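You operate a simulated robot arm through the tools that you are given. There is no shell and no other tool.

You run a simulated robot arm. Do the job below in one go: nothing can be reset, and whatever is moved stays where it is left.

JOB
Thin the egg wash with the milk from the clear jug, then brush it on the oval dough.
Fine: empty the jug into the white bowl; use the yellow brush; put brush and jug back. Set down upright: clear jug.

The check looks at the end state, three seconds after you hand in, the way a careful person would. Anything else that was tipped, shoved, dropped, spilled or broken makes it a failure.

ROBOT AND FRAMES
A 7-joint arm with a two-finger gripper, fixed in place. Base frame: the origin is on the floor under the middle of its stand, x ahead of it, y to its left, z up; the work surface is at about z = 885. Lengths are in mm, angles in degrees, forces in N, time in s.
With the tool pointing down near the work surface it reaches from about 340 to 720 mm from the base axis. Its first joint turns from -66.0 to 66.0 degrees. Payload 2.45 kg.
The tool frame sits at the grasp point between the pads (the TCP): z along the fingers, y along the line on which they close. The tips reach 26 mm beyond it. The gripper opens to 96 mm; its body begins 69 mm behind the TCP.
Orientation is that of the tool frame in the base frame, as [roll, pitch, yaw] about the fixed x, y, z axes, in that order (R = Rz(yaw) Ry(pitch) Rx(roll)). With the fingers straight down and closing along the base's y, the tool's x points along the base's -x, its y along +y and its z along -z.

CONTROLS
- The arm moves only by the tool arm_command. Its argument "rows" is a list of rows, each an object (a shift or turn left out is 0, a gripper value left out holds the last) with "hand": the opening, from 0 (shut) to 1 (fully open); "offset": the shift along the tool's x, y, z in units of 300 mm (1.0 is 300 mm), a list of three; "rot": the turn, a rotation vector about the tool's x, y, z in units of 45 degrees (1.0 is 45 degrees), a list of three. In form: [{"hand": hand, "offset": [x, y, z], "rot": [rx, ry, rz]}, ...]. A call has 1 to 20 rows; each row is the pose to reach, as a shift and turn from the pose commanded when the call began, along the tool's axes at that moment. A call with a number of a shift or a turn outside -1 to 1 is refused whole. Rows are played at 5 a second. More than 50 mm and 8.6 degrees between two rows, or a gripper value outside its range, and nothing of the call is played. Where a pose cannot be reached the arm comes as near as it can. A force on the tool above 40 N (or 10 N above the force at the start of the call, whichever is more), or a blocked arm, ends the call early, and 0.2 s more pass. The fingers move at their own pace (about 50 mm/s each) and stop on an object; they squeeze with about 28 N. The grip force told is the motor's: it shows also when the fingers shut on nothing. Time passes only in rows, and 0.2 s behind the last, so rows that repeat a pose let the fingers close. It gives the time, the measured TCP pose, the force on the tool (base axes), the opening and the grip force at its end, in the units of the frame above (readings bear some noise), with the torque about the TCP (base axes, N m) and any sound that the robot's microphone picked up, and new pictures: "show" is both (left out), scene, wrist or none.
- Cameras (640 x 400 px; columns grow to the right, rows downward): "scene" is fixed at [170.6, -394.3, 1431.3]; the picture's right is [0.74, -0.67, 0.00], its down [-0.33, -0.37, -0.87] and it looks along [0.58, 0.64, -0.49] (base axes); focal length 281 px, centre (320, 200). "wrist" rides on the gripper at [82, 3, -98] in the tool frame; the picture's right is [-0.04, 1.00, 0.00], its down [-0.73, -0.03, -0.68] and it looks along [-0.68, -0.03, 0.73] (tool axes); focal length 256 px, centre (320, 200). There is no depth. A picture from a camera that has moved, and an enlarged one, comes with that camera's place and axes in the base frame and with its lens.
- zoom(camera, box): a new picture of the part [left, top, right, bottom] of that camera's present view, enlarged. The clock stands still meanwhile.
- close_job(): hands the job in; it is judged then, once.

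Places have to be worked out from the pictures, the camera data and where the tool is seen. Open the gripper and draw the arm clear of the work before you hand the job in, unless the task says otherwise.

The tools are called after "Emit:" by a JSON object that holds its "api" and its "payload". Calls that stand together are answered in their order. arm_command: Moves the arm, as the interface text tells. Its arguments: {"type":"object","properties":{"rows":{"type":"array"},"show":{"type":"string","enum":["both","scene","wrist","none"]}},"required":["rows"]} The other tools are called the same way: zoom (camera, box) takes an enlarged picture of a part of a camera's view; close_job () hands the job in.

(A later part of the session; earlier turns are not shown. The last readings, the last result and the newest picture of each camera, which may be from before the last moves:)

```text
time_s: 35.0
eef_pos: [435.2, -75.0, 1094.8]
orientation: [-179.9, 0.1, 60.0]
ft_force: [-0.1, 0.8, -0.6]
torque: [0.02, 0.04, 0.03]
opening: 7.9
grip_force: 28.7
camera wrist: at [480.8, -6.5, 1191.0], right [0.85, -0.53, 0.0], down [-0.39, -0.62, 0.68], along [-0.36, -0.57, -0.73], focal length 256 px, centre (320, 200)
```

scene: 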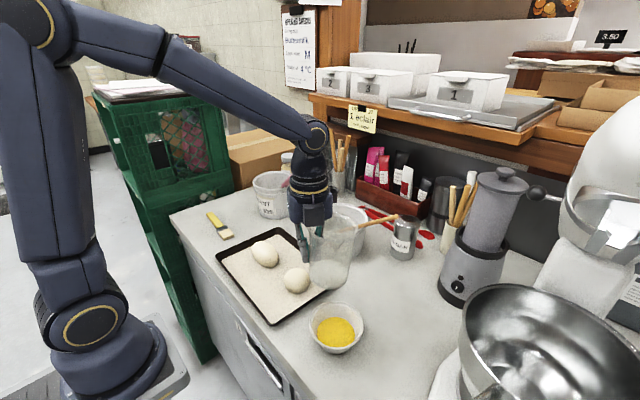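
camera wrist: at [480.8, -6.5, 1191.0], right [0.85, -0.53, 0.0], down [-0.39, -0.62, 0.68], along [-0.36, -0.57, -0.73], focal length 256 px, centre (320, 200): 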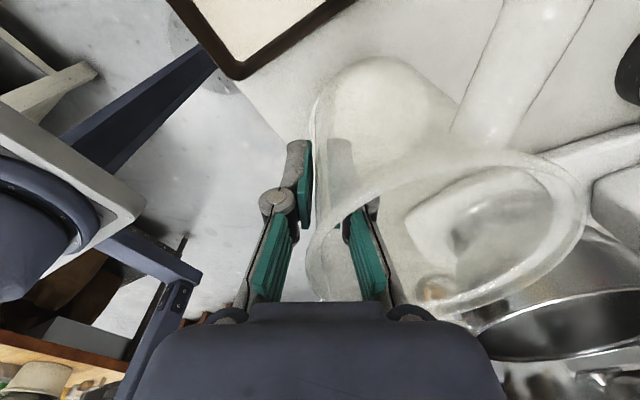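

The jug hangs upright by the bowl with handle and spout in line with the tilt plane. I begin tilting: 0→45° while lowering 30 mm (no flow is expected before about 80°).

Emit:
{"api": "arm_command", "payload": {"rows": [{"offset": [0, 0, 0.01], "rot": [0, 0.08, 0]}, {"offset": [0, 0, 0.025], "rot": [0, 0.2, 0]}, {"offset": [0, 0, 0.04], "rot": [0, 0.33, 0]}, {"offset": [0, 0, 0.055], "rot": [0, 0.46, 0]}, {"offset": [0, 0, 0.07], "rot": [0, 0.59, 0]}, {"offset": [0, 0, 0.08], "rot": [0, 0.72, 0]}, {"offset": [0, 0, 0.09], "rot": [0, 0.84, 0]}, {"offset": [0, 0, 0.095], "rot": [0, 0.94, 0]}, {"offset": [0, 0, 0.1], "rot": [0, 1.0, 0]}], "show": "both"}}

Emit:
{"api": "zoom", "payload": {"camera": "scene", "box": [260, 200, 420, 360]}}

```text
time_s: 37.0
eef_pos: [435.6, -74.7, 1063.6]
orientation: [-180.0, -45.0, 60.0]
ft_force: [0.3, -0.3, -2.0]
torque: [0.04, 0.05, 0.0]
opening: 8.1
grip_force: 28.2
camera wrist: at [434.0, -86.5, 1189.8], right [0.85, -0.52, -0.03], down [-0.52, -0.85, -0.04], along [0.0, 0.05, -1.0], focal length 256 px, centre (320, 200)
```

scene: 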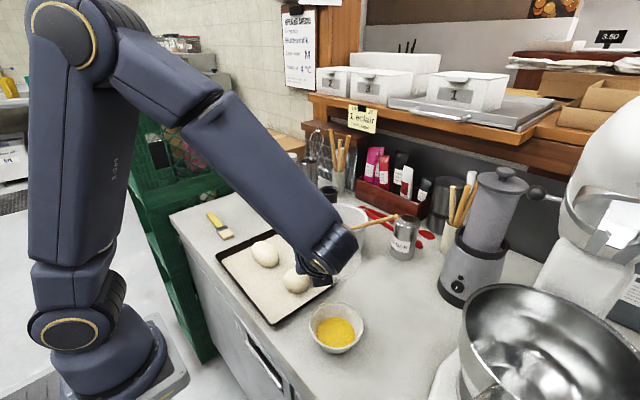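
wrist: 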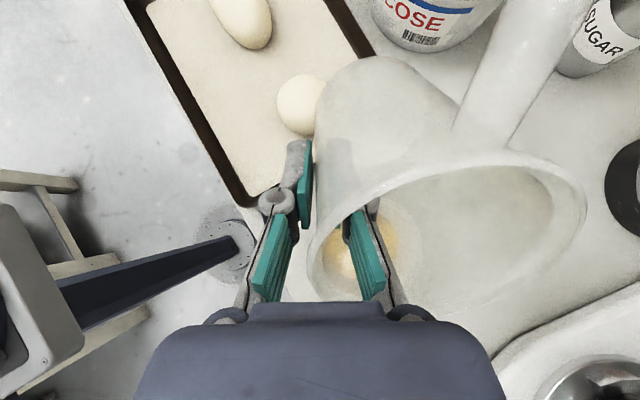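

```text
2.50 times, centred on (340, 280) of scene
camera zoom: at [170.7, -394.3, 1431.3], right [0.74, -0.67, 0.0], down [-0.33, -0.37, -0.87], along [0.58, 0.64, -0.49], focal length 702 px, centre (270, 0)
```

zoom: 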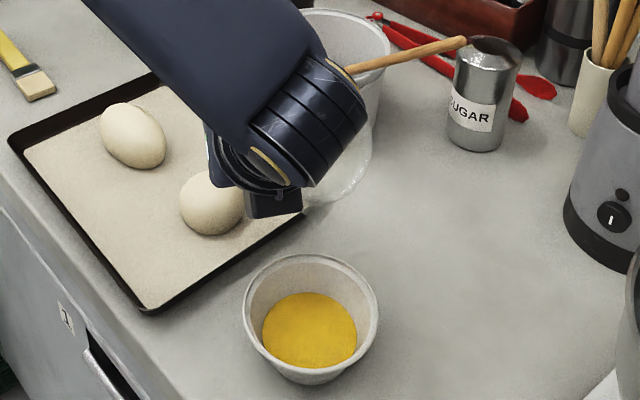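

The bowl's yolk shows through the jug about where I computed, so the alignment holds. I continue to 78°, still just short of flow.

Emit:
{"api": "arm_command", "payload": {"rows": [{"offset": [-0.003, 0, 0.003], "rot": [0, 0.1, 0]}, {"offset": [-0.007, 0, 0.007], "rot": [0, 0.22, 0]}, {"offset": [-0.011, 0, 0.011], "rot": [0, 0.34, 0]}, {"offset": [-0.015, 0, 0.015], "rot": [0, 0.46, 0]}, {"offset": [-0.019, 0, 0.019], "rot": [0, 0.57, 0]}, {"offset": [-0.022, 0, 0.022], "rot": [0, 0.67, 0]}, {"offset": [-0.0236, 0, 0.0236], "rot": [0, 0.733, 0]}, {"offset": [-0.0236, 0, 0.0236], "rot": [0, 0.733, 0]}], "show": "both"}}

Emit:
{"api": "zoom", "payload": {"camera": "scene", "box": [260, 200, 420, 360]}}

```text
time_s: 38.8
eef_pos: [436.0, -74.5, 1053.4]
orientation: [-179.8, -77.9, 59.8]
ft_force: [-1.1, -0.5, -1.1]
torque: [-0.01, 0.05, 0.0]
opening: 8.3
grip_force: 27.7
camera wrist: at [399.8, -145.2, 1153.0], right [0.86, -0.51, -0.04], down [-0.43, -0.69, -0.57], along [0.26, 0.51, -0.82], focal length 256 px, centre (320, 200)
```

scene: 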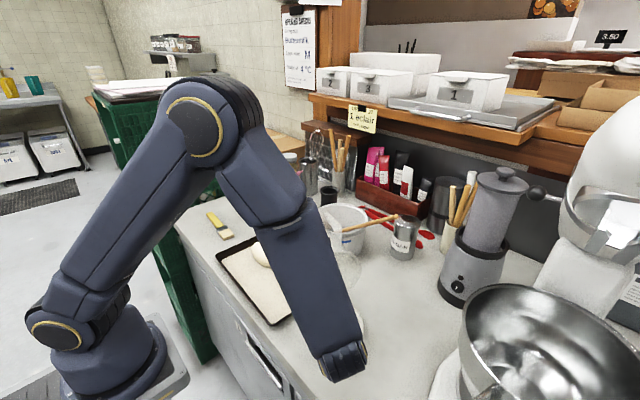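
wrist: 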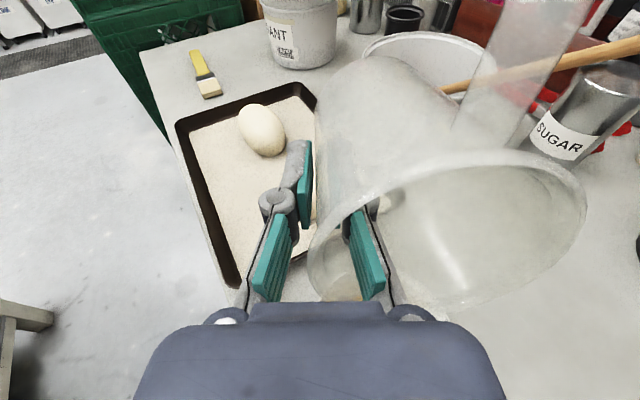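

```text
2.50 times, centred on (340, 280) of scene
camera zoom: at [170.7, -394.3, 1431.3], right [0.74, -0.67, 0.0], down [-0.33, -0.37, -0.87], along [0.58, 0.64, -0.49], focal length 702 px, centre (270, 0)
```

zoom: 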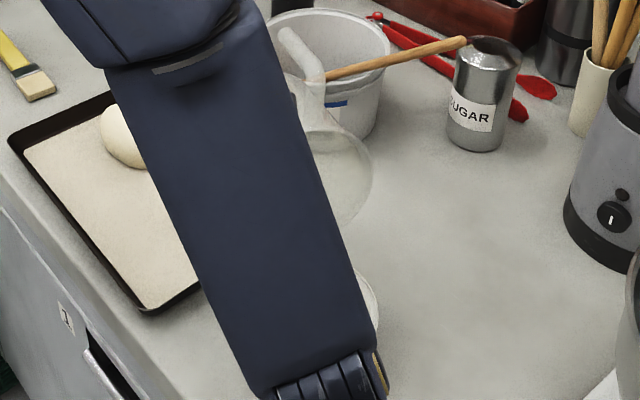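

All as planned: the jug is lying nearly level with the handle up and the spout low over the bowl. I pour slowly now: 78→90°, drawing the spout to stay over the bowl centre, then hold.

Emit:
{"api": "arm_command", "payload": {"rows": [{"offset": [-0.003, 0, -0.002], "rot": [0, 0.04, 0]}, {"offset": [-0.006, 0, -0.004], "rot": [0, 0.08, 0]}, {"offset": [-0.009, 0, -0.005], "rot": [0, 0.12, 0]}, {"offset": [-0.012, 0, -0.007], "rot": [0, 0.16, 0]}, {"offset": [-0.015, 0, -0.009], "rot": [0, 0.2, 0]}, {"offset": [-0.018, 0, -0.01], "rot": [0, 0.235, 0]}, {"offset": [-0.0193, 0, -0.011], "rot": [0, 0.267, 0]}, {"offset": [-0.0193, 0, -0.011], "rot": [0, 0.267, 0]}, {"offset": [-0.0193, 0, -0.011], "rot": [0, 0.267, 0]}, {"offset": [-0.0193, 0, -0.011], "rot": [0, 0.267, 0]}, {"offset": [-0.0193, 0, -0.011], "rot": [0, 0.267, 0]}, {"offset": [-0.0193, 0, -0.011], "rot": [0, 0.267, 0]}], "show": "both"}}

Emit:
{"api": "zoom", "payload": {"camera": "wrist", "box": [300, 100, 620, 340]}}

Emit:
{"api": "zoom", "payload": {"camera": "scene", "box": [260, 200, 420, 360]}}

```text
time_s: 41.4
eef_pos: [433.8, -78.7, 1048.7]
orientation: [-150.6, -89.8, 30.6]
ft_force: [0.2, 0.5, -0.9]
torque: [0.01, 0.07, 0.04]
opening: 8.1
grip_force: 27.9
camera wrist: at [388.4, -165.1, 1129.3], right [0.87, -0.5, -0.04], down [-0.37, -0.57, -0.73], along [0.34, 0.65, -0.68], focal length 256 px, centre (320, 200)
```

scene: 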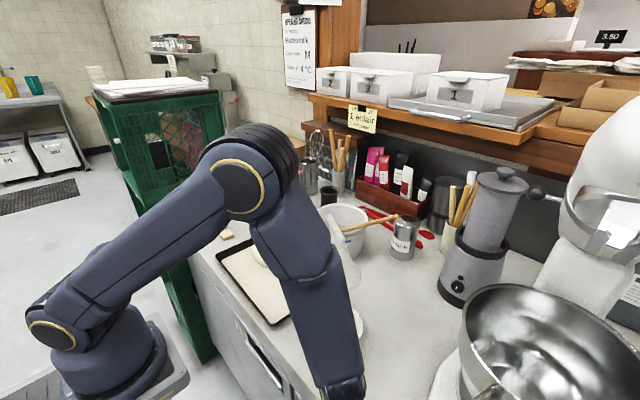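
wrist: 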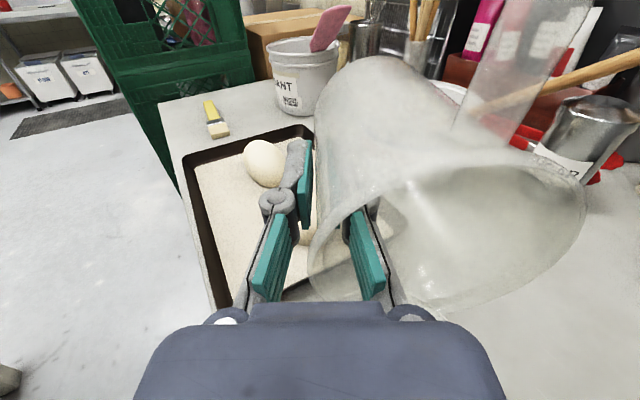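

```text
1.67 times, centred on (460, 220) of wrist
camera zoom: at [388.4, -165.1, 1129.3], right [0.87, -0.5, -0.04], down [-0.37, -0.57, -0.73], along [0.34, 0.65, -0.68], focal length 427 px, centre (87, 167)
```

zoom: 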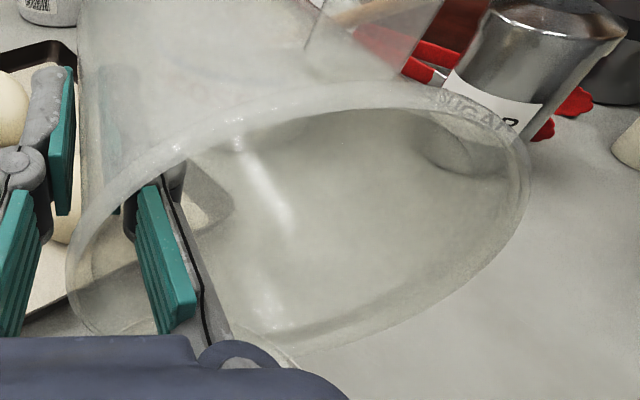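

```text
2.50 times, centred on (340, 280) of scene
camera zoom: at [170.7, -394.3, 1431.3], right [0.74, -0.67, 0.0], down [-0.33, -0.37, -0.87], along [0.58, 0.64, -0.49], focal length 702 px, centre (270, 0)
```

zoom: 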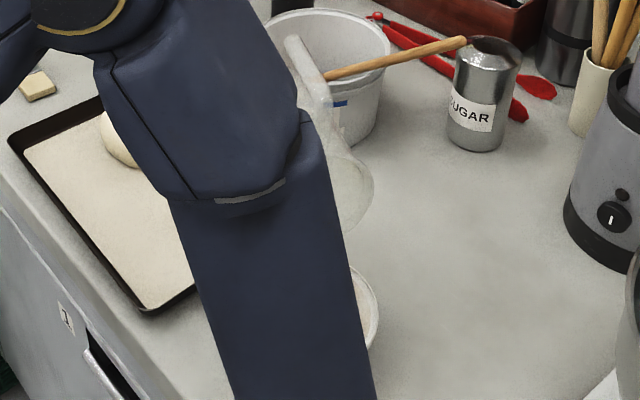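

The spout is over the bowl, and no milk shows on the counter beside it. I continue slowly to 100° and hold.

Emit:
{"api": "arm_command", "payload": {"rows": [{"offset": [0, 0, -0.005], "rot": [0, 0.03, 0]}, {"offset": [0, 0, -0.01], "rot": [0, 0.06, 0]}, {"offset": [0, 0, -0.015], "rot": [0, 0.09, 0]}, {"offset": [0, 0, -0.02], "rot": [0, 0.12, 0]}, {"offset": [0, 0, -0.025], "rot": [0, 0.15, 0]}, {"offset": [0, 0, -0.03], "rot": [0, 0.18, 0]}, {"offset": [0, 0, -0.034], "rot": [0, 0.205, 0]}, {"offset": [0, 0, -0.037], "rot": [0, 0.222, 0]}, {"offset": [0, 0, -0.037], "rot": [0, 0.222, 0]}, {"offset": [0, 0, -0.037], "rot": [0, 0.222, 0]}, {"offset": [0, 0, -0.037], "rot": [0, 0.222, 0]}, {"offset": [0, 0, -0.037], "rot": [0, 0.222, 0]}, {"offset": [0, 0, -0.037], "rot": [0, 0.222, 0]}, {"offset": [0, 0, -0.037], "rot": [0, 0.222, 0]}], "show": "both"}}

Emit:
{"api": "zoom", "payload": {"camera": "scene", "box": [260, 200, 420, 360]}}

```text
time_s: 44.4
eef_pos: [427.7, -88.5, 1047.6]
orientation: [-0.4, -80.1, -119.6]
ft_force: [-0.2, -0.1, -0.9]
torque: [0.01, 0.07, -0.02]
opening: 7.8
grip_force: 28.2
camera wrist: at [376.3, -185.9, 1111.2], right [0.87, -0.49, -0.04], down [-0.3, -0.46, -0.84], along [0.4, 0.74, -0.54], focal length 256 px, centre (320, 200)
```

scene: 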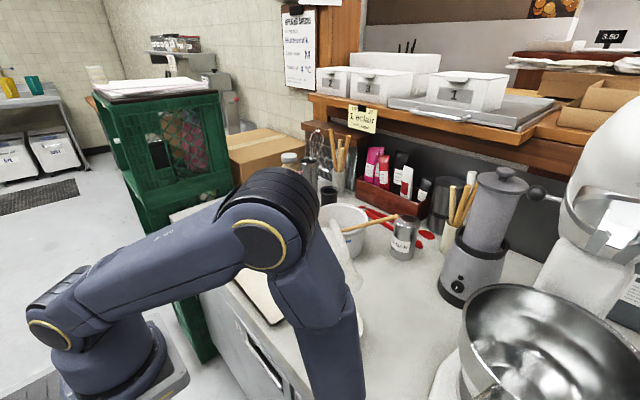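
wrist: 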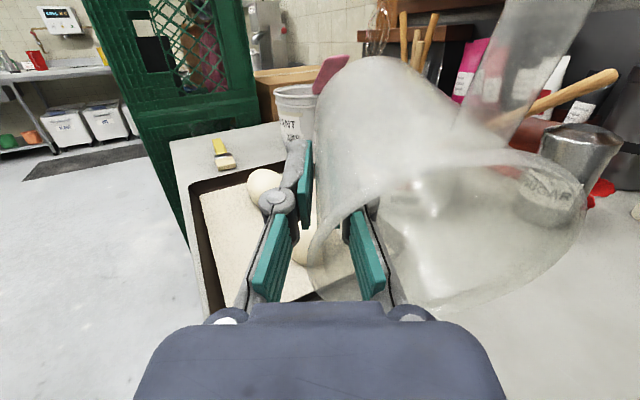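

```text
2.50 times, centred on (340, 280) of scene
camera zoom: at [170.7, -394.3, 1431.3], right [0.74, -0.67, 0.0], down [-0.33, -0.37, -0.87], along [0.58, 0.64, -0.49], focal length 702 px, centre (270, 0)
```

zoom: 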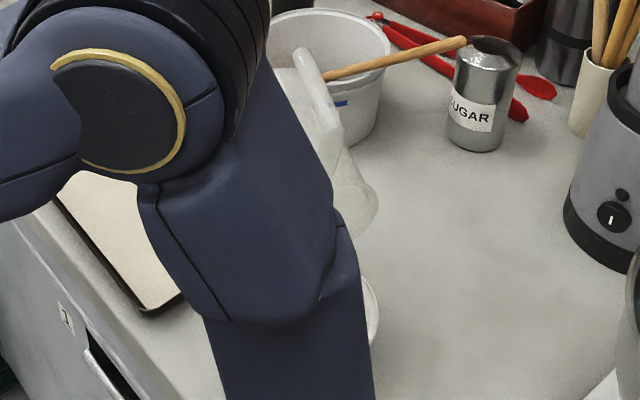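

Some milk appears to be running along the lower wall. I tip further to 112° and hold to drain fully.

Emit:
{"api": "arm_command", "payload": {"rows": [{"offset": [0.002, 0, -0.006], "rot": [0, 0.03, 0]}, {"offset": [0.005, 0, -0.012], "rot": [0, 0.065, 0]}, {"offset": [0.008, 0, -0.018], "rot": [0, 0.1, 0]}, {"offset": [0.01, 0, -0.024], "rot": [0, 0.135, 0]}, {"offset": [0.012, 0, -0.03], "rot": [0, 0.17, 0]}, {"offset": [0.014, 0, -0.036], "rot": [0, 0.205, 0]}, {"offset": [0.016, 0, -0.042], "rot": [0, 0.24, 0]}, {"offset": [0.0185, 0, -0.0476], "rot": [0, 0.267, 0]}, {"offset": [0.0185, 0, -0.0476], "rot": [0, 0.267, 0]}, {"offset": [0.0185, 0, -0.0476], "rot": [0, 0.267, 0]}, {"offset": [0.0185, 0, -0.0476], "rot": [0, 0.267, 0]}, {"offset": [0.0185, 0, -0.0476], "rot": [0, 0.267, 0]}, {"offset": [0.0185, 0, -0.0476], "rot": [0, 0.267, 0]}, {"offset": [0.0185, 0, -0.0476], "rot": [0, 0.267, 0]}, {"offset": [0.0185, 0, -0.0476], "rot": [0, 0.267, 0]}, {"offset": [0.0185, 0, -0.0476], "rot": [0, 0.267, 0]}], "show": "both"}}

Emit:
{"api": "zoom", "payload": {"camera": "wrist", "box": [300, 40, 620, 340]}}

```text
time_s: 47.8
eef_pos: [421.6, -101.2, 1051.4]
orientation: [-0.1, -68.1, -119.8]
ft_force: [-0.9, 0.1, -1.0]
torque: [-0.03, 0.02, 0.02]
opening: 8.2
grip_force: 28.0
camera wrist: at [364.0, -209.4, 1089.7], right [0.87, -0.49, -0.04], down [-0.2, -0.29, -0.93], along [0.44, 0.82, -0.36], focal length 256 px, centre (320, 200)
```

scene: 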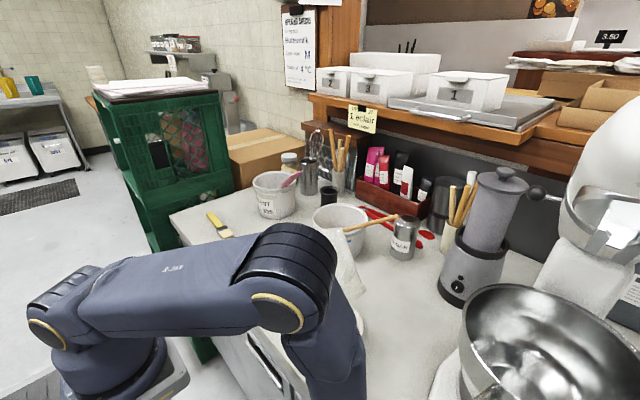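
wrist: 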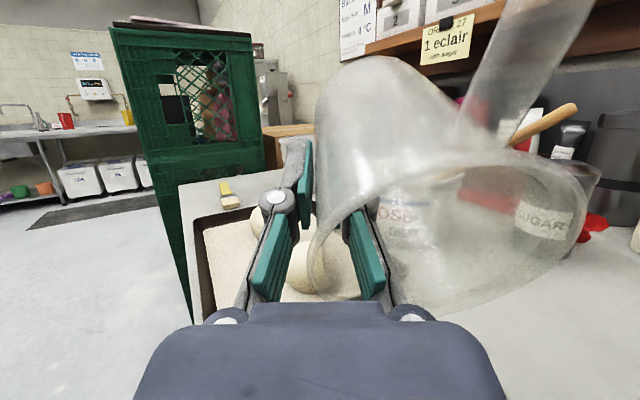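

```text
1.33 times, centred on (460, 190) of wrist
camera zoom: at [364.0, -209.4, 1089.7], right [0.87, -0.49, -0.04], down [-0.2, -0.29, -0.93], along [0.44, 0.82, -0.36], focal length 341 px, centre (133, 213)
```

zoom: 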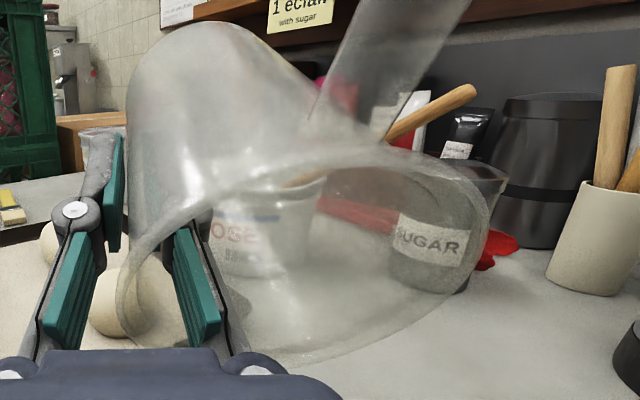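

The jug looks clear and empty. I tip a little more (118°) and hold two more seconds for the last drops.

Emit:
{"api": "arm_command", "payload": {"rows": [{"offset": [0.006, 0, -0.005], "rot": [0, 0.045, 0]}, {"offset": [0.012, 0, -0.01], "rot": [0, 0.09, 0]}, {"offset": [0.017, 0, -0.015], "rot": [0, 0.133, 0]}, {"offset": [0.017, 0, -0.015], "rot": [0, 0.133, 0]}, {"offset": [0.017, 0, -0.015], "rot": [0, 0.133, 0]}, {"offset": [0.017, 0, -0.015], "rot": [0, 0.133, 0]}, {"offset": [0.017, 0, -0.015], "rot": [0, 0.133, 0]}, {"offset": [0.017, 0, -0.015], "rot": [0, 0.133, 0]}, {"offset": [0.017, 0, -0.015], "rot": [0, 0.133, 0]}, {"offset": [0.017, 0, -0.015], "rot": [0, 0.133, 0]}, {"offset": [0.017, 0, -0.015], "rot": [0, 0.133, 0]}, {"offset": [0.017, 0, -0.015], "rot": [0, 0.133, 0]}], "show": "wrist"}}

```text
time_s: 50.4
eef_pos: [417.4, -106.4, 1055.9]
orientation: [-0.2, -62.1, -119.9]
ft_force: [-0.4, -0.2, -1.7]
torque: [0.0, 0.03, 0.02]
opening: 7.8
grip_force: 27.9
camera wrist: at [359.2, -216.3, 1080.9], right [0.87, -0.48, -0.04], down [-0.16, -0.21, -0.97], along [0.46, 0.85, -0.26], focal length 256 px, centre (320, 200)
```

wrist: 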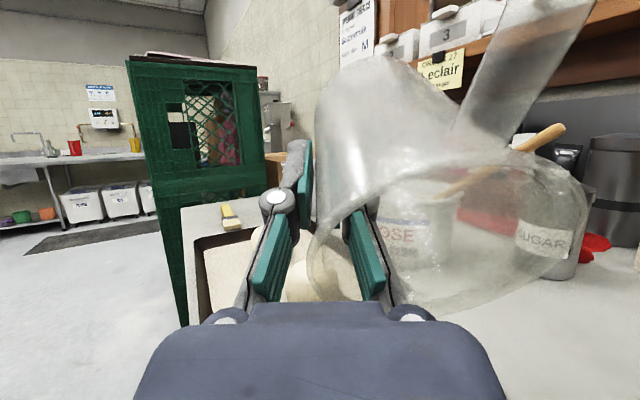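

Still clear, so the jug is empty. I turn it back upright while keeping the lip over the bowl.

Emit:
{"api": "arm_command", "payload": {"rows": [{"offset": [-0.005, 0, 0.014], "rot": [0, -0.125, 0]}, {"offset": [-0.01, 0, 0.028], "rot": [0, -0.25, 0]}, {"offset": [-0.015, 0, 0.042], "rot": [0, -0.375, 0]}, {"offset": [-0.02, 0, 0.056], "rot": [0, -0.5, 0]}, {"offset": [-0.025, 0, 0.07], "rot": [0, -0.625, 0]}, {"offset": [-0.03, 0, 0.084], "rot": [0, -0.75, 0]}, {"offset": [-0.035, 0, 0.098], "rot": [0, -0.875, 0]}, {"offset": [-0.04, 0, 0.111], "rot": [0, -1.0, 0]}], "show": "none"}}

Emit:
{"api": "arm_command", "payload": {"rows": [{"rot": [0, -0.15, 0]}, {"rot": [0, -0.3, 0]}, {"rot": [0, -0.45, 0]}, {"rot": [0, -0.6, 0]}, {"rot": [0, -0.75, 0]}, {"rot": [0, -0.88, 0]}, {"rot": [0, -1.0, 0]}], "show": "both"}}

Emit:
{"api": "zoom", "payload": {"camera": "scene", "box": [260, 200, 420, 360]}}

```text
time_s: 52.2
eef_pos: [434.9, -75.8, 1057.8]
orientation: [-179.7, -72.8, 59.5]
ft_force: [0.3, 0.8, -0.7]
torque: [0.01, 0.01, -0.02]
opening: 8.0
grip_force: 28.3
```

```text
time_s: 53.8
eef_pos: [434.8, -77.6, 1060.2]
orientation: [-180.0, -27.8, 59.8]
ft_force: [-0.4, 0.3, -1.5]
torque: [0.0, 0.05, -0.01]
opening: 8.1
grip_force: 28.1
camera wrist: at [452.1, -56.1, 1183.4], right [0.85, -0.53, -0.02], down [-0.51, -0.82, 0.26], along [-0.15, -0.21, -0.97], focal length 256 px, centre (320, 200)
```

scene: 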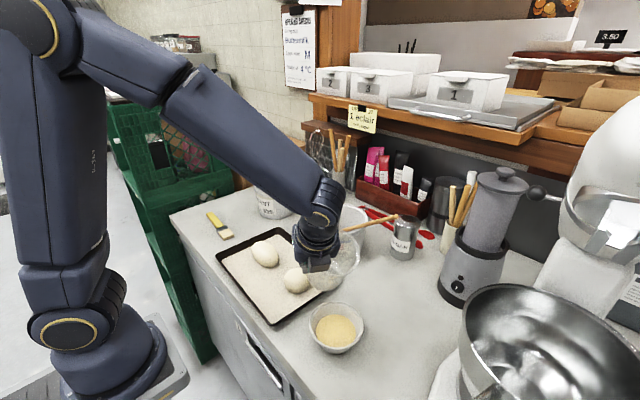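
wrist: 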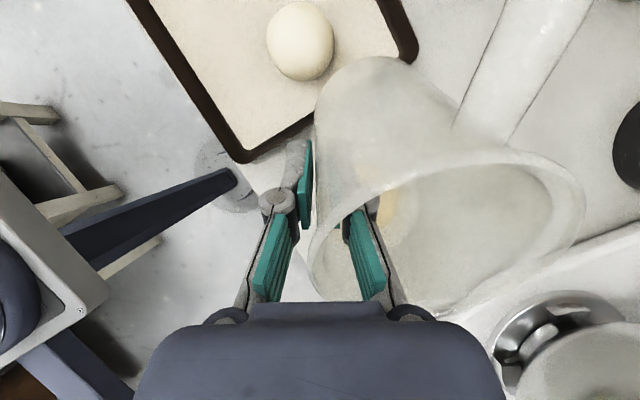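

```text
2.50 times, centred on (340, 280) of scene
camera zoom: at [170.6, -394.3, 1431.3], right [0.74, -0.67, 0.0], down [-0.33, -0.37, -0.87], along [0.58, 0.64, -0.49], focal length 702 px, centre (270, 0)
```

zoom: 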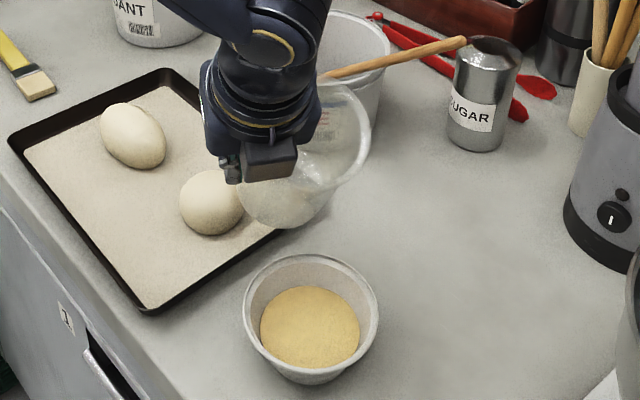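

The wash has turned pale yellow, with nothing spilled around the bowl. I bring the jug fully upright and raise it.

Emit:
{"api": "arm_command", "payload": {"rows": [{"offset": [0.015, 0, -0.029], "rot": [0, -0.12, 0]}, {"offset": [0.031, 0, -0.059], "rot": [0, -0.25, 0]}, {"offset": [0.047, 0, -0.088], "rot": [0, -0.38, 0]}, {"offset": [0.062, 0, -0.118], "rot": [0, -0.5, 0]}, {"offset": [0.078, 0, -0.147], "rot": [0, -0.618, 0]}, {"offset": [0.078, 0, -0.147], "rot": [0, -0.618, 0]}], "show": "both"}}

Emit:
{"api": "zoom", "payload": {"camera": "scene", "box": [260, 180, 420, 340]}}

```text
time_s: 55.2
eef_pos: [434.0, -76.0, 1109.7]
orientation: [-180.0, -0.1, 60.0]
ft_force: [-1.3, 0.2, -0.8]
torque: [0.0, 0.03, 0.02]
opening: 7.8
grip_force: 27.7
camera wrist: at [479.3, -7.4, 1206.7], right [0.85, -0.53, 0.0], down [-0.39, -0.62, 0.68], along [-0.36, -0.57, -0.73], focal length 256 px, centre (320, 200)
```

scene: 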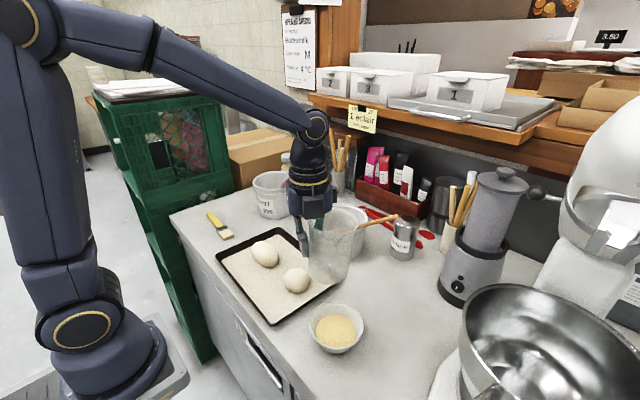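
wrist: 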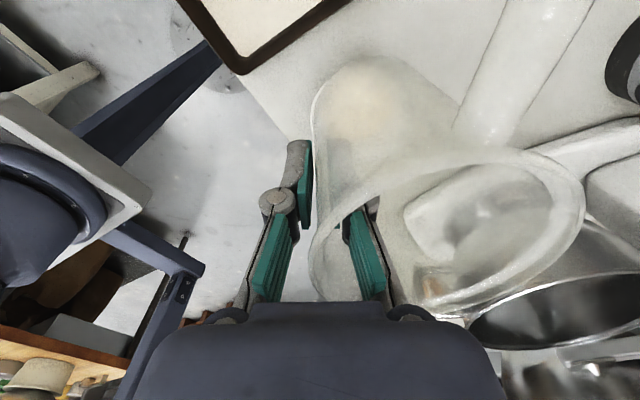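

```text
2.50 times, centred on (340, 260) of scene
camera zoom: at [170.7, -394.3, 1431.3], right [0.74, -0.67, 0.0], down [-0.33, -0.37, -0.87], along [0.58, 0.64, -0.49], focal length 702 px, centre (270, 50)
```

zoom: 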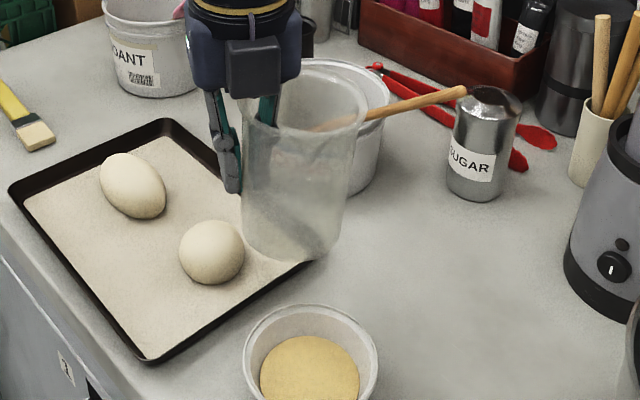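

The jug is empty and the grip is unchanged. I carry it back along the same path to its original spot, turning back to heading 115°.

Emit:
{"api": "arm_command", "payload": {"rows": [{"rot": [0, 0, -0.08]}, {"rot": [0, 0, -0.16]}, {"rot": [0, 0, -0.222]}], "show": "none"}}

Emit:
{"api": "arm_command", "payload": {"rows": [{"offset": [-0.008, 0.04, 0.0], "rot": [0, 0, -0.08]}, {"offset": [-0.02, 0.1, 0.0], "rot": [0, 0, -0.18]}, {"offset": [-0.034, 0.17, -0.002], "rot": [0, 0, -0.29]}, {"offset": [-0.047, 0.24, -0.003], "rot": [0, 0, -0.4]}, {"offset": [-0.061, 0.31, -0.005], "rot": [0, 0, -0.51]}, {"offset": [-0.075, 0.38, -0.006], "rot": [0, 0, -0.62]}, {"offset": [-0.089, 0.45, -0.008], "rot": [0, 0, -0.73]}, {"offset": [-0.103, 0.52, -0.01], "rot": [0, 0, -0.83]}, {"offset": [-0.114, 0.58, -0.01], "rot": [0, 0, -0.92]}, {"offset": [-0.122, 0.62, -0.01], "rot": [0, 0, -0.98]}, {"offset": [-0.126, 0.638, -0.01], "rot": [0, 0, -1.0]}, {"offset": [-0.126, 0.638, -0.01], "rot": [0, 0, -1.0]}], "show": "both"}}

Emit:
{"api": "zoom", "payload": {"camera": "scene", "box": [340, 110, 460, 260]}}

```text
time_s: 56.0
eef_pos: [434.3, -77.5, 1108.3]
orientation: [-179.9, -0.1, 70.1]
ft_force: [-0.2, 0.5, -0.3]
torque: [0.01, 0.0, 0.01]
opening: 7.9
grip_force: 27.9
```

```text
time_s: 58.6
eef_pos: [600.2, -178.5, 1113.0]
orientation: [180.0, -0.1, 114.9]
ft_force: [0.3, 0.3, -1.2]
torque: [-0.03, 0.01, 0.0]
opening: 7.7
grip_force: 27.9
camera wrist: at [571.0, -103.0, 1210.6], right [0.92, 0.39, 0.0], down [0.28, -0.68, 0.68], along [0.26, -0.62, -0.74], focal length 256 px, centre (320, 200)
```

scene: 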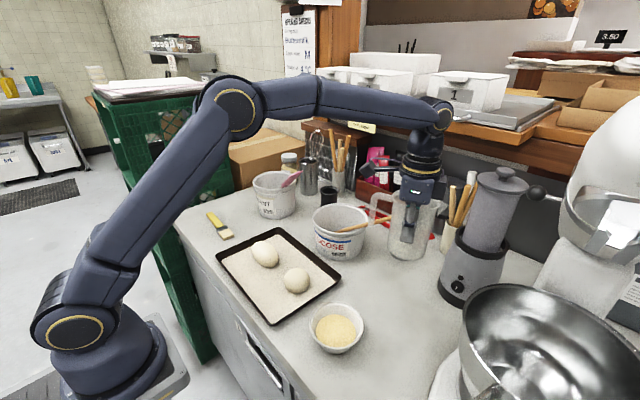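
wrist: 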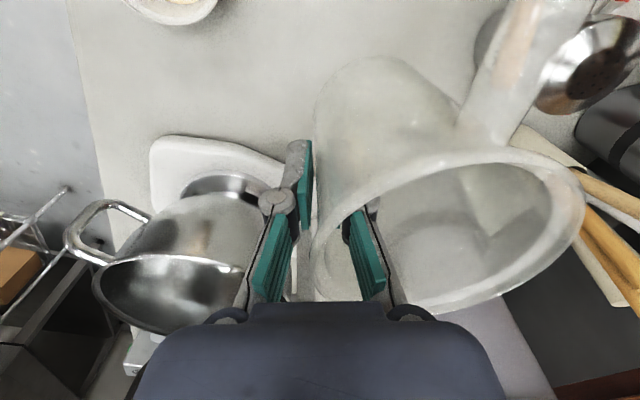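

```text
2.67 times, centred on (400, 185) of scene
camera zoom: at [170.7, -394.3, 1431.3], right [0.74, -0.67, 0.0], down [-0.33, -0.37, -0.87], along [0.58, 0.64, -0.49], focal length 749 px, centre (107, 240)
```

zoom: 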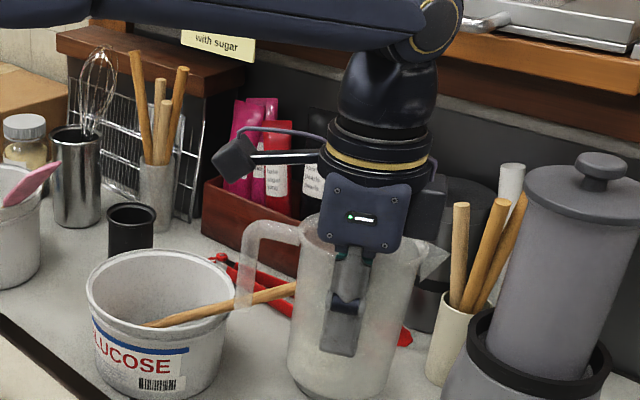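

The jug is above its original spot, held as it was picked up. I lower to about 7 mm above contact.

Emit:
{"api": "arm_command", "payload": {"rows": [{"offset": [0, 0, 0.04]}, {"offset": [0, 0, 0.1]}, {"offset": [0, 0, 0.16]}, {"offset": [0, 0, 0.22]}, {"offset": [0, 0, 0.28]}, {"offset": [0, 0, 0.34]}, {"offset": [0, 0, 0.39]}, {"offset": [0, 0, 0.43]}, {"offset": [0, 0, 0.46]}, {"offset": [0, 0, 0.475]}, {"offset": [0, 0, 0.475]}], "show": "scene"}}

Emit:
{"api": "zoom", "payload": {"camera": "scene", "box": [350, 180, 450, 320]}}

```text
time_s: 61.0
eef_pos: [601.0, -176.9, 970.0]
orientation: [-179.9, -0.2, 114.9]
ft_force: [-0.1, -0.5, -2.0]
torque: [-0.02, 0.03, 0.01]
opening: 8.1
grip_force: 28.3
```

scene: 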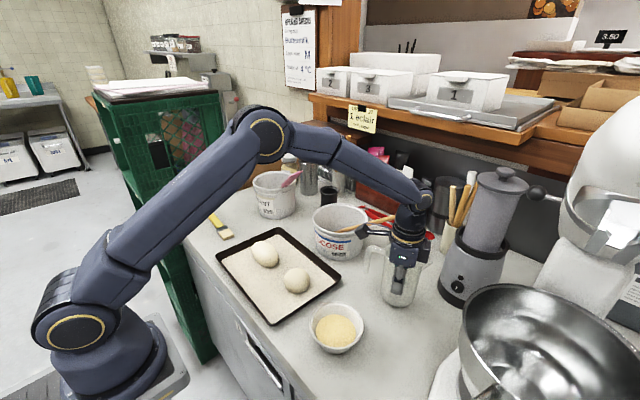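

```text
2.86 times, centred on (400, 250) of scene
camera zoom: at [170.7, -394.3, 1431.3], right [0.74, -0.67, 0.0], down [-0.33, -0.37, -0.87], along [0.58, 0.64, -0.49], focal length 803 px, centre (91, 57)
```

zoom: 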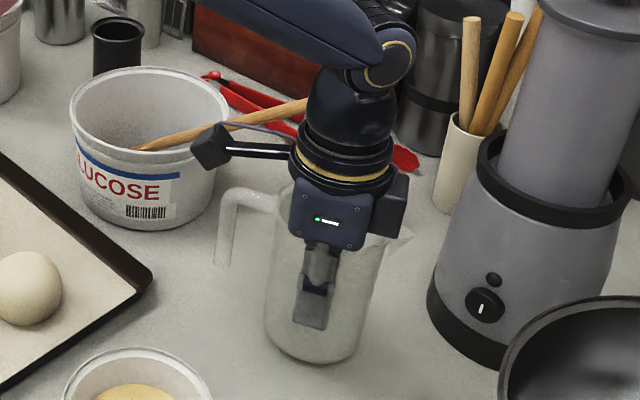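

The jug is nearly touching down. I lower in 1.5 mm steps, watching the force.

Emit:
{"api": "arm_command", "payload": {"rows": [{"offset": [0, 0, 0.005]}, {"offset": [0, 0, 0.01]}, {"offset": [0, 0, 0.015]}, {"offset": [0, 0, 0.015]}], "show": "none"}}

Emit:
{"api": "arm_command", "payload": {"rows": [{"offset": [0, 0, 0.004]}, {"offset": [0, 0, 0.008]}, {"offset": [0, 0, 0.008]}], "show": "none"}}

```text
time_s: 62.0
eef_pos: [601.4, -176.3, 964.8]
orientation: [179.9, -0.1, 115.0]
ft_force: [-0.9, -0.8, 2.9]
torque: [0.0, -0.2, -0.05]
opening: 8.0
grip_force: 27.9
```

```text
time_s: 62.8
eef_pos: [601.3, -176.3, 964.6]
orientation: [179.9, -0.1, 115.0]
ft_force: [-5.2, -0.7, 15.4]
torque: [0.42, -0.76, 0.13]
opening: 7.8
grip_force: 28.1
```

The jug base is firmly on the counter (15 N). I ease up a touch and open the fingers to let it stand.

Emit:
{"api": "arm_command", "payload": {"rows": [{"offset": [0, 0, -0.003], "hand": 0.0}, {"offset": [0, 0, -0.003], "hand": 0.12}, {"offset": [0, 0, -0.003], "hand": 0.2}, {"offset": [0, 0, -0.003], "hand": 0.3}, {"offset": [0, 0, -0.003], "hand": 0.45}, {"offset": [0, 0, -0.003], "hand": 0.55}, {"offset": [0, 0, -0.003], "hand": 0.55}, {"offset": [0, 0, -0.003], "hand": 0.55}], "show": "both"}}

Emit:
{"api": "zoom", "payload": {"camera": "scene", "box": [350, 180, 450, 320]}}

```text
time_s: 64.6
eef_pos: [602.7, -176.3, 963.2]
orientation: [180.0, 0.0, 115.0]
ft_force: [-0.3, 0.2, 0.1]
torque: [-0.01, 0.02, -0.03]
opening: 53.0
grip_force: 0.1
camera wrist: at [571.7, -102.2, 1061.3], right [0.92, 0.39, 0.0], down [0.28, -0.68, 0.68], along [0.26, -0.63, -0.74], focal length 256 px, centre (320, 200)
```

scene: 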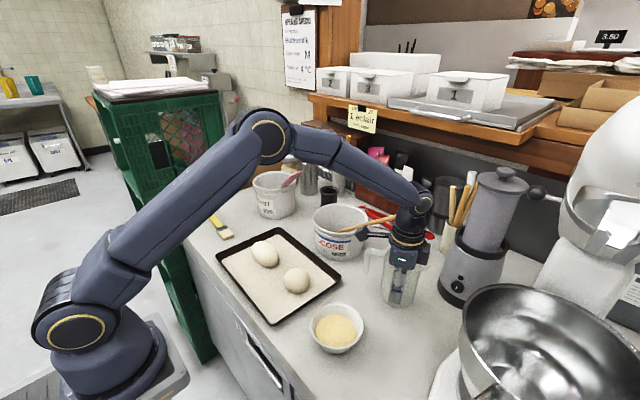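
wrist: 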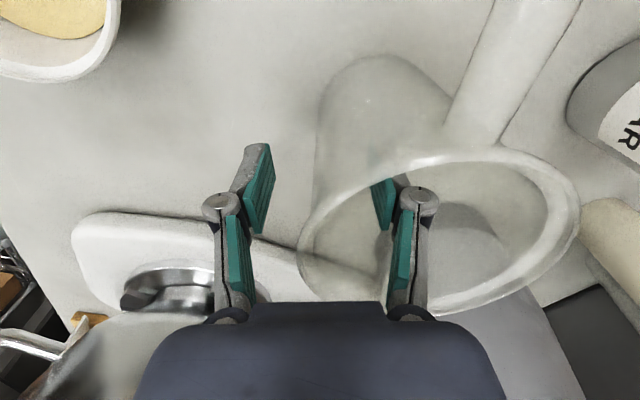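

```text
2.86 times, centred on (400, 250) of scene
camera zoom: at [170.6, -394.3, 1431.3], right [0.74, -0.67, 0.0], down [-0.33, -0.37, -0.87], along [0.58, 0.64, -0.49], focal length 803 px, centre (91, 57)
```

zoom: 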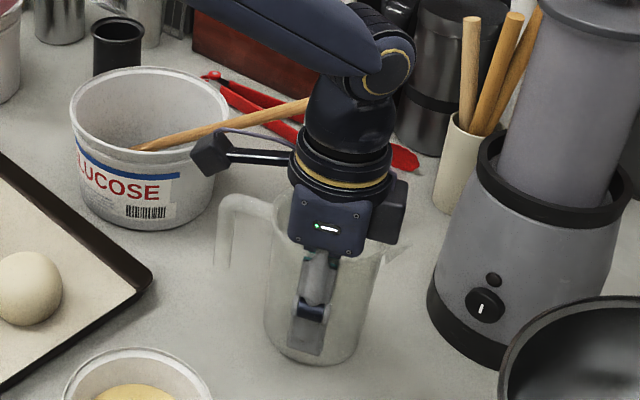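

The jug stands upright in its place and the fingers are free of the wall. I withdraw straight up.

Emit:
{"api": "arm_command", "payload": {"rows": [{"offset": [0, 0, -0.04]}, {"offset": [0, 0, -0.1]}, {"offset": [0, 0, -0.17]}, {"offset": [0, 0, -0.26]}, {"offset": [0, 0, -0.36]}, {"offset": [0, 0, -0.46]}, {"offset": [0, 0, -0.56]}, {"offset": [0, 0, -0.62]}], "show": "both"}}

Emit:
{"api": "zoom", "payload": {"camera": "scene", "box": [350, 180, 450, 320]}}

Emit:
{"api": "zoom", "payload": {"camera": "scene", "box": [270, 260, 400, 380]}}

```text
time_s: 66.4
eef_pos: [601.6, -178.6, 1147.3]
orientation: [180.0, -0.1, 115.1]
ft_force: [0.3, 0.3, -0.1]
torque: [0.0, 0.0, 0.02]
opening: 52.8
grip_force: 0.1
camera wrist: at [571.5, -103.8, 1245.9], right [0.92, 0.39, 0.0], down [0.28, -0.68, 0.68], along [0.26, -0.63, -0.74], focal length 256 px, centre (320, 200)
```

scene: 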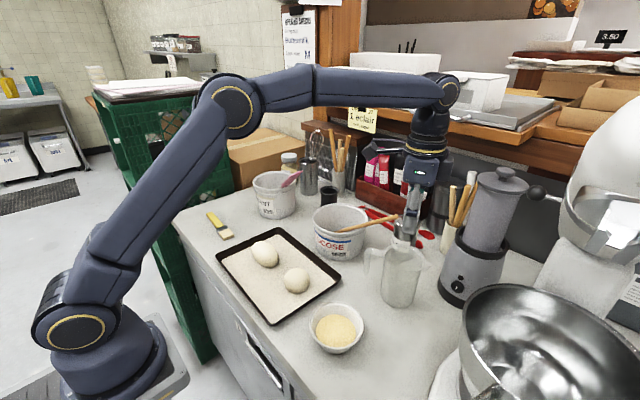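
wrist: 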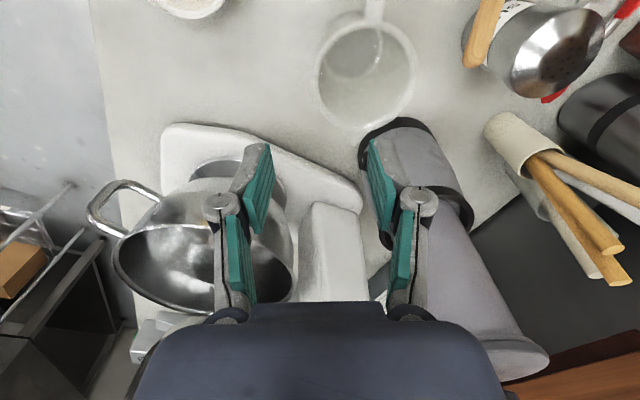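

```text
2.86 times, centred on (400, 250) of scene
camera zoom: at [170.6, -394.3, 1431.3], right [0.74, -0.67, 0.0], down [-0.33, -0.37, -0.87], along [0.58, 0.64, -0.49], focal length 803 px, centre (91, 57)
```

zoom: 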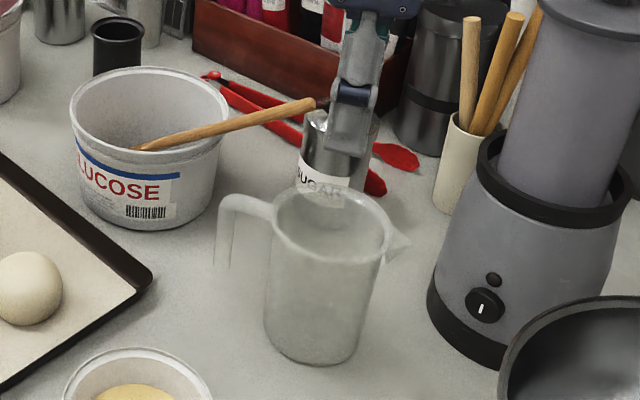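

```text
3.33 times, centred on (335, 320) of scene
camera zoom: at [170.6, -394.3, 1431.3], right [0.74, -0.67, 0.0], down [-0.33, -0.37, -0.87], along [0.58, 0.64, -0.49], focal length 937 px, centre (270, -200)
```

zoom: 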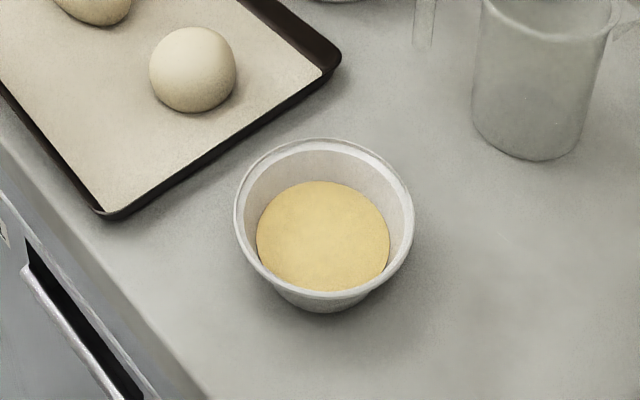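

The jug is back upright and empty, and the bowl holds the pale thinned wash at z≈910. Now I travel high across to the brush, turning the tool in line with it (heading about 86°).

Emit:
{"api": "arm_command", "payload": {"rows": [{"offset": [0.06, 0.003, 0], "rot": [0, 0, 0.04]}, {"offset": [0.18, 0.008, 0], "rot": [0, 0, 0.12]}, {"offset": [0.31, 0.013, 0], "rot": [0, 0, 0.2]}, {"offset": [0.44, 0.018, 0], "rot": [0, 0, 0.29]}, {"offset": [0.57, 0.024, 0], "rot": [0, 0, 0.38]}, {"offset": [0.7, 0.03, 0], "rot": [0, 0, 0.47]}, {"offset": [0.83, 0.035, 0], "rot": [0, 0, 0.55]}, {"offset": [0.969, 0.041, 0], "rot": [0, 0, 0.633]}], "show": "both"}}

```text
time_s: 68.2
eef_pos: [495.3, 94.0, 1151.6]
orientation: [-179.9, -0.1, 86.4]
ft_force: [-0.3, -0.4, 0.2]
torque: [-0.03, 0.0, -0.04]
opening: 52.9
grip_force: 0.0
camera wrist: at [505.6, 174.3, 1249.1], right [0.99, -0.1, 0.0], down [-0.07, -0.73, 0.68], along [-0.07, -0.67, -0.74], focal length 256 px, centre (320, 200)
```

scene: 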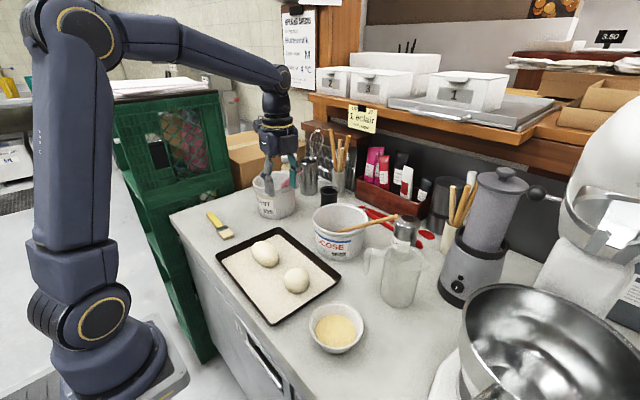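
wrist: 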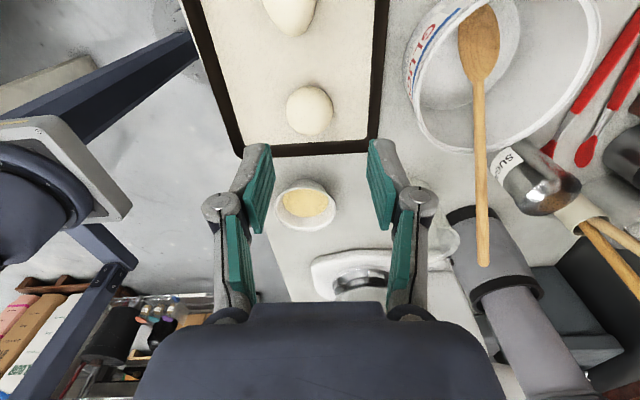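

Reading is clean. I continue left at height towards the brush.

Emit:
{"api": "arm_command", "payload": {"rows": [{"offset": [0.06, -0.013, 0]}, {"offset": [0.18, -0.04, 0]}, {"offset": [0.31, -0.068, 0]}, {"offset": [0.44, -0.096, 0]}, {"offset": [0.57, -0.125, 0]}, {"offset": [0.7, -0.153, 0]}, {"offset": [0.83, -0.182, 0]}, {"offset": [0.959, -0.21, 0]}, {"offset": [0.959, -0.21, 0]}], "show": "both"}}

```text
time_s: 70.2
eef_pos: [445.4, 382.5, 1152.5]
orientation: [-179.9, -0.1, 86.5]
ft_force: [1.2, -0.2, -0.3]
torque: [0.01, 0.01, 0.01]
opening: 52.7
grip_force: 0.1
camera wrist: at [455.1, 461.1, 1249.3], right [0.99, -0.1, 0.0], down [-0.07, -0.73, 0.68], along [-0.07, -0.67, -0.74], focal length 256 px, centre (320, 200)
```

scene: 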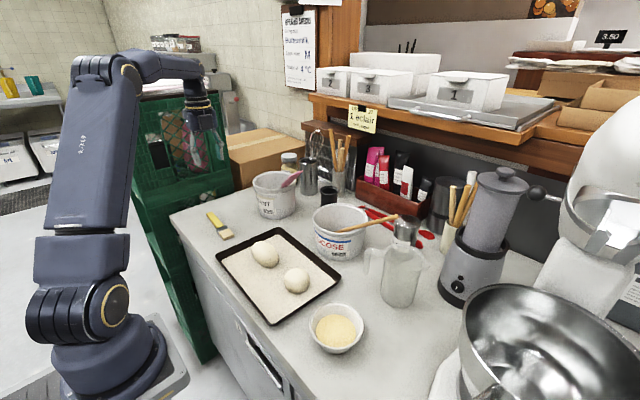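
wrist: 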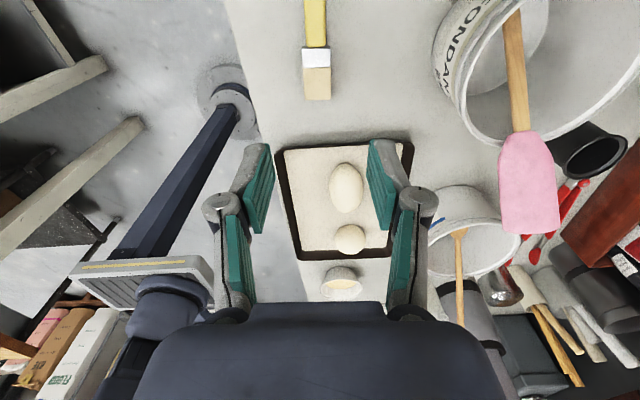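

The brush is now seen from nearly overhead, well aligned with the tool. I zoom on it and on the oval dough to get exact positions.

Emit:
{"api": "zoom", "payload": {"camera": "wrist", "box": [270, 0, 370, 110]}}

Emit:
{"api": "zoom", "payload": {"camera": "wrist", "box": [265, 135, 425, 265]}}

Emit:
{"api": "zoom", "payload": {"camera": "scene", "box": [200, 200, 330, 320]}}

```text
3.64 times, centred on (320, 55) of wrist
camera zoom: at [455.1, 461.1, 1249.3], right [0.99, -0.1, 0.0], down [-0.07, -0.73, 0.68], along [-0.07, -0.67, -0.74], focal length 931 px, centre (320, 727)
```

zoom: 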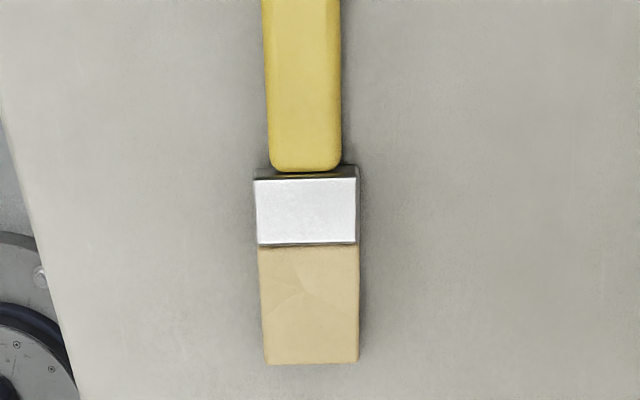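

```text
3.08 times, centred on (345, 200) of wrist
camera zoom: at [455.1, 461.1, 1249.3], right [0.99, -0.1, 0.0], down [-0.07, -0.73, 0.68], along [-0.07, -0.67, -0.74], focal length 788 px, centre (243, 200)
```

zoom: 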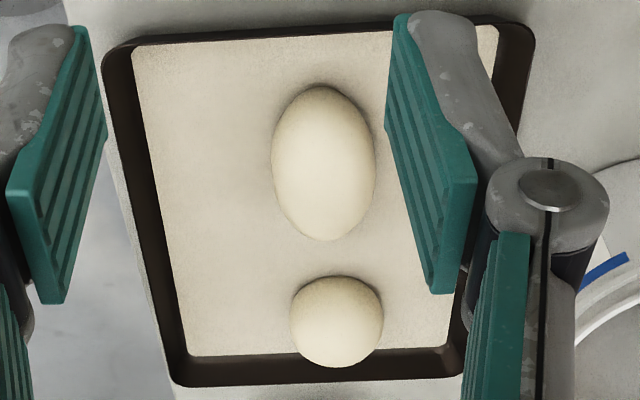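

```text
3.33 times, centred on (265, 260) of scene
camera zoom: at [170.7, -394.3, 1431.3], right [0.74, -0.67, 0.0], down [-0.33, -0.37, -0.87], along [0.58, 0.64, -0.49], focal length 937 px, centre (503, 0)
```

zoom: 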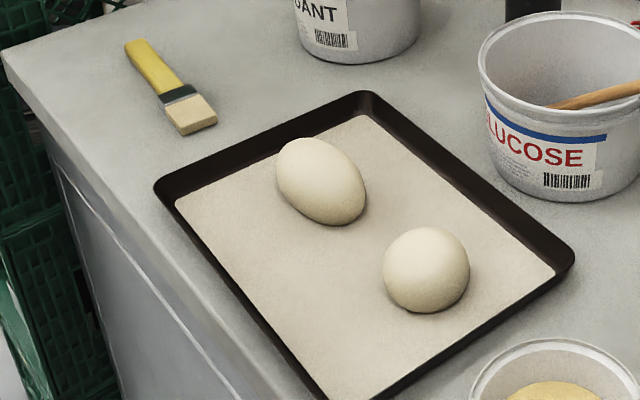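

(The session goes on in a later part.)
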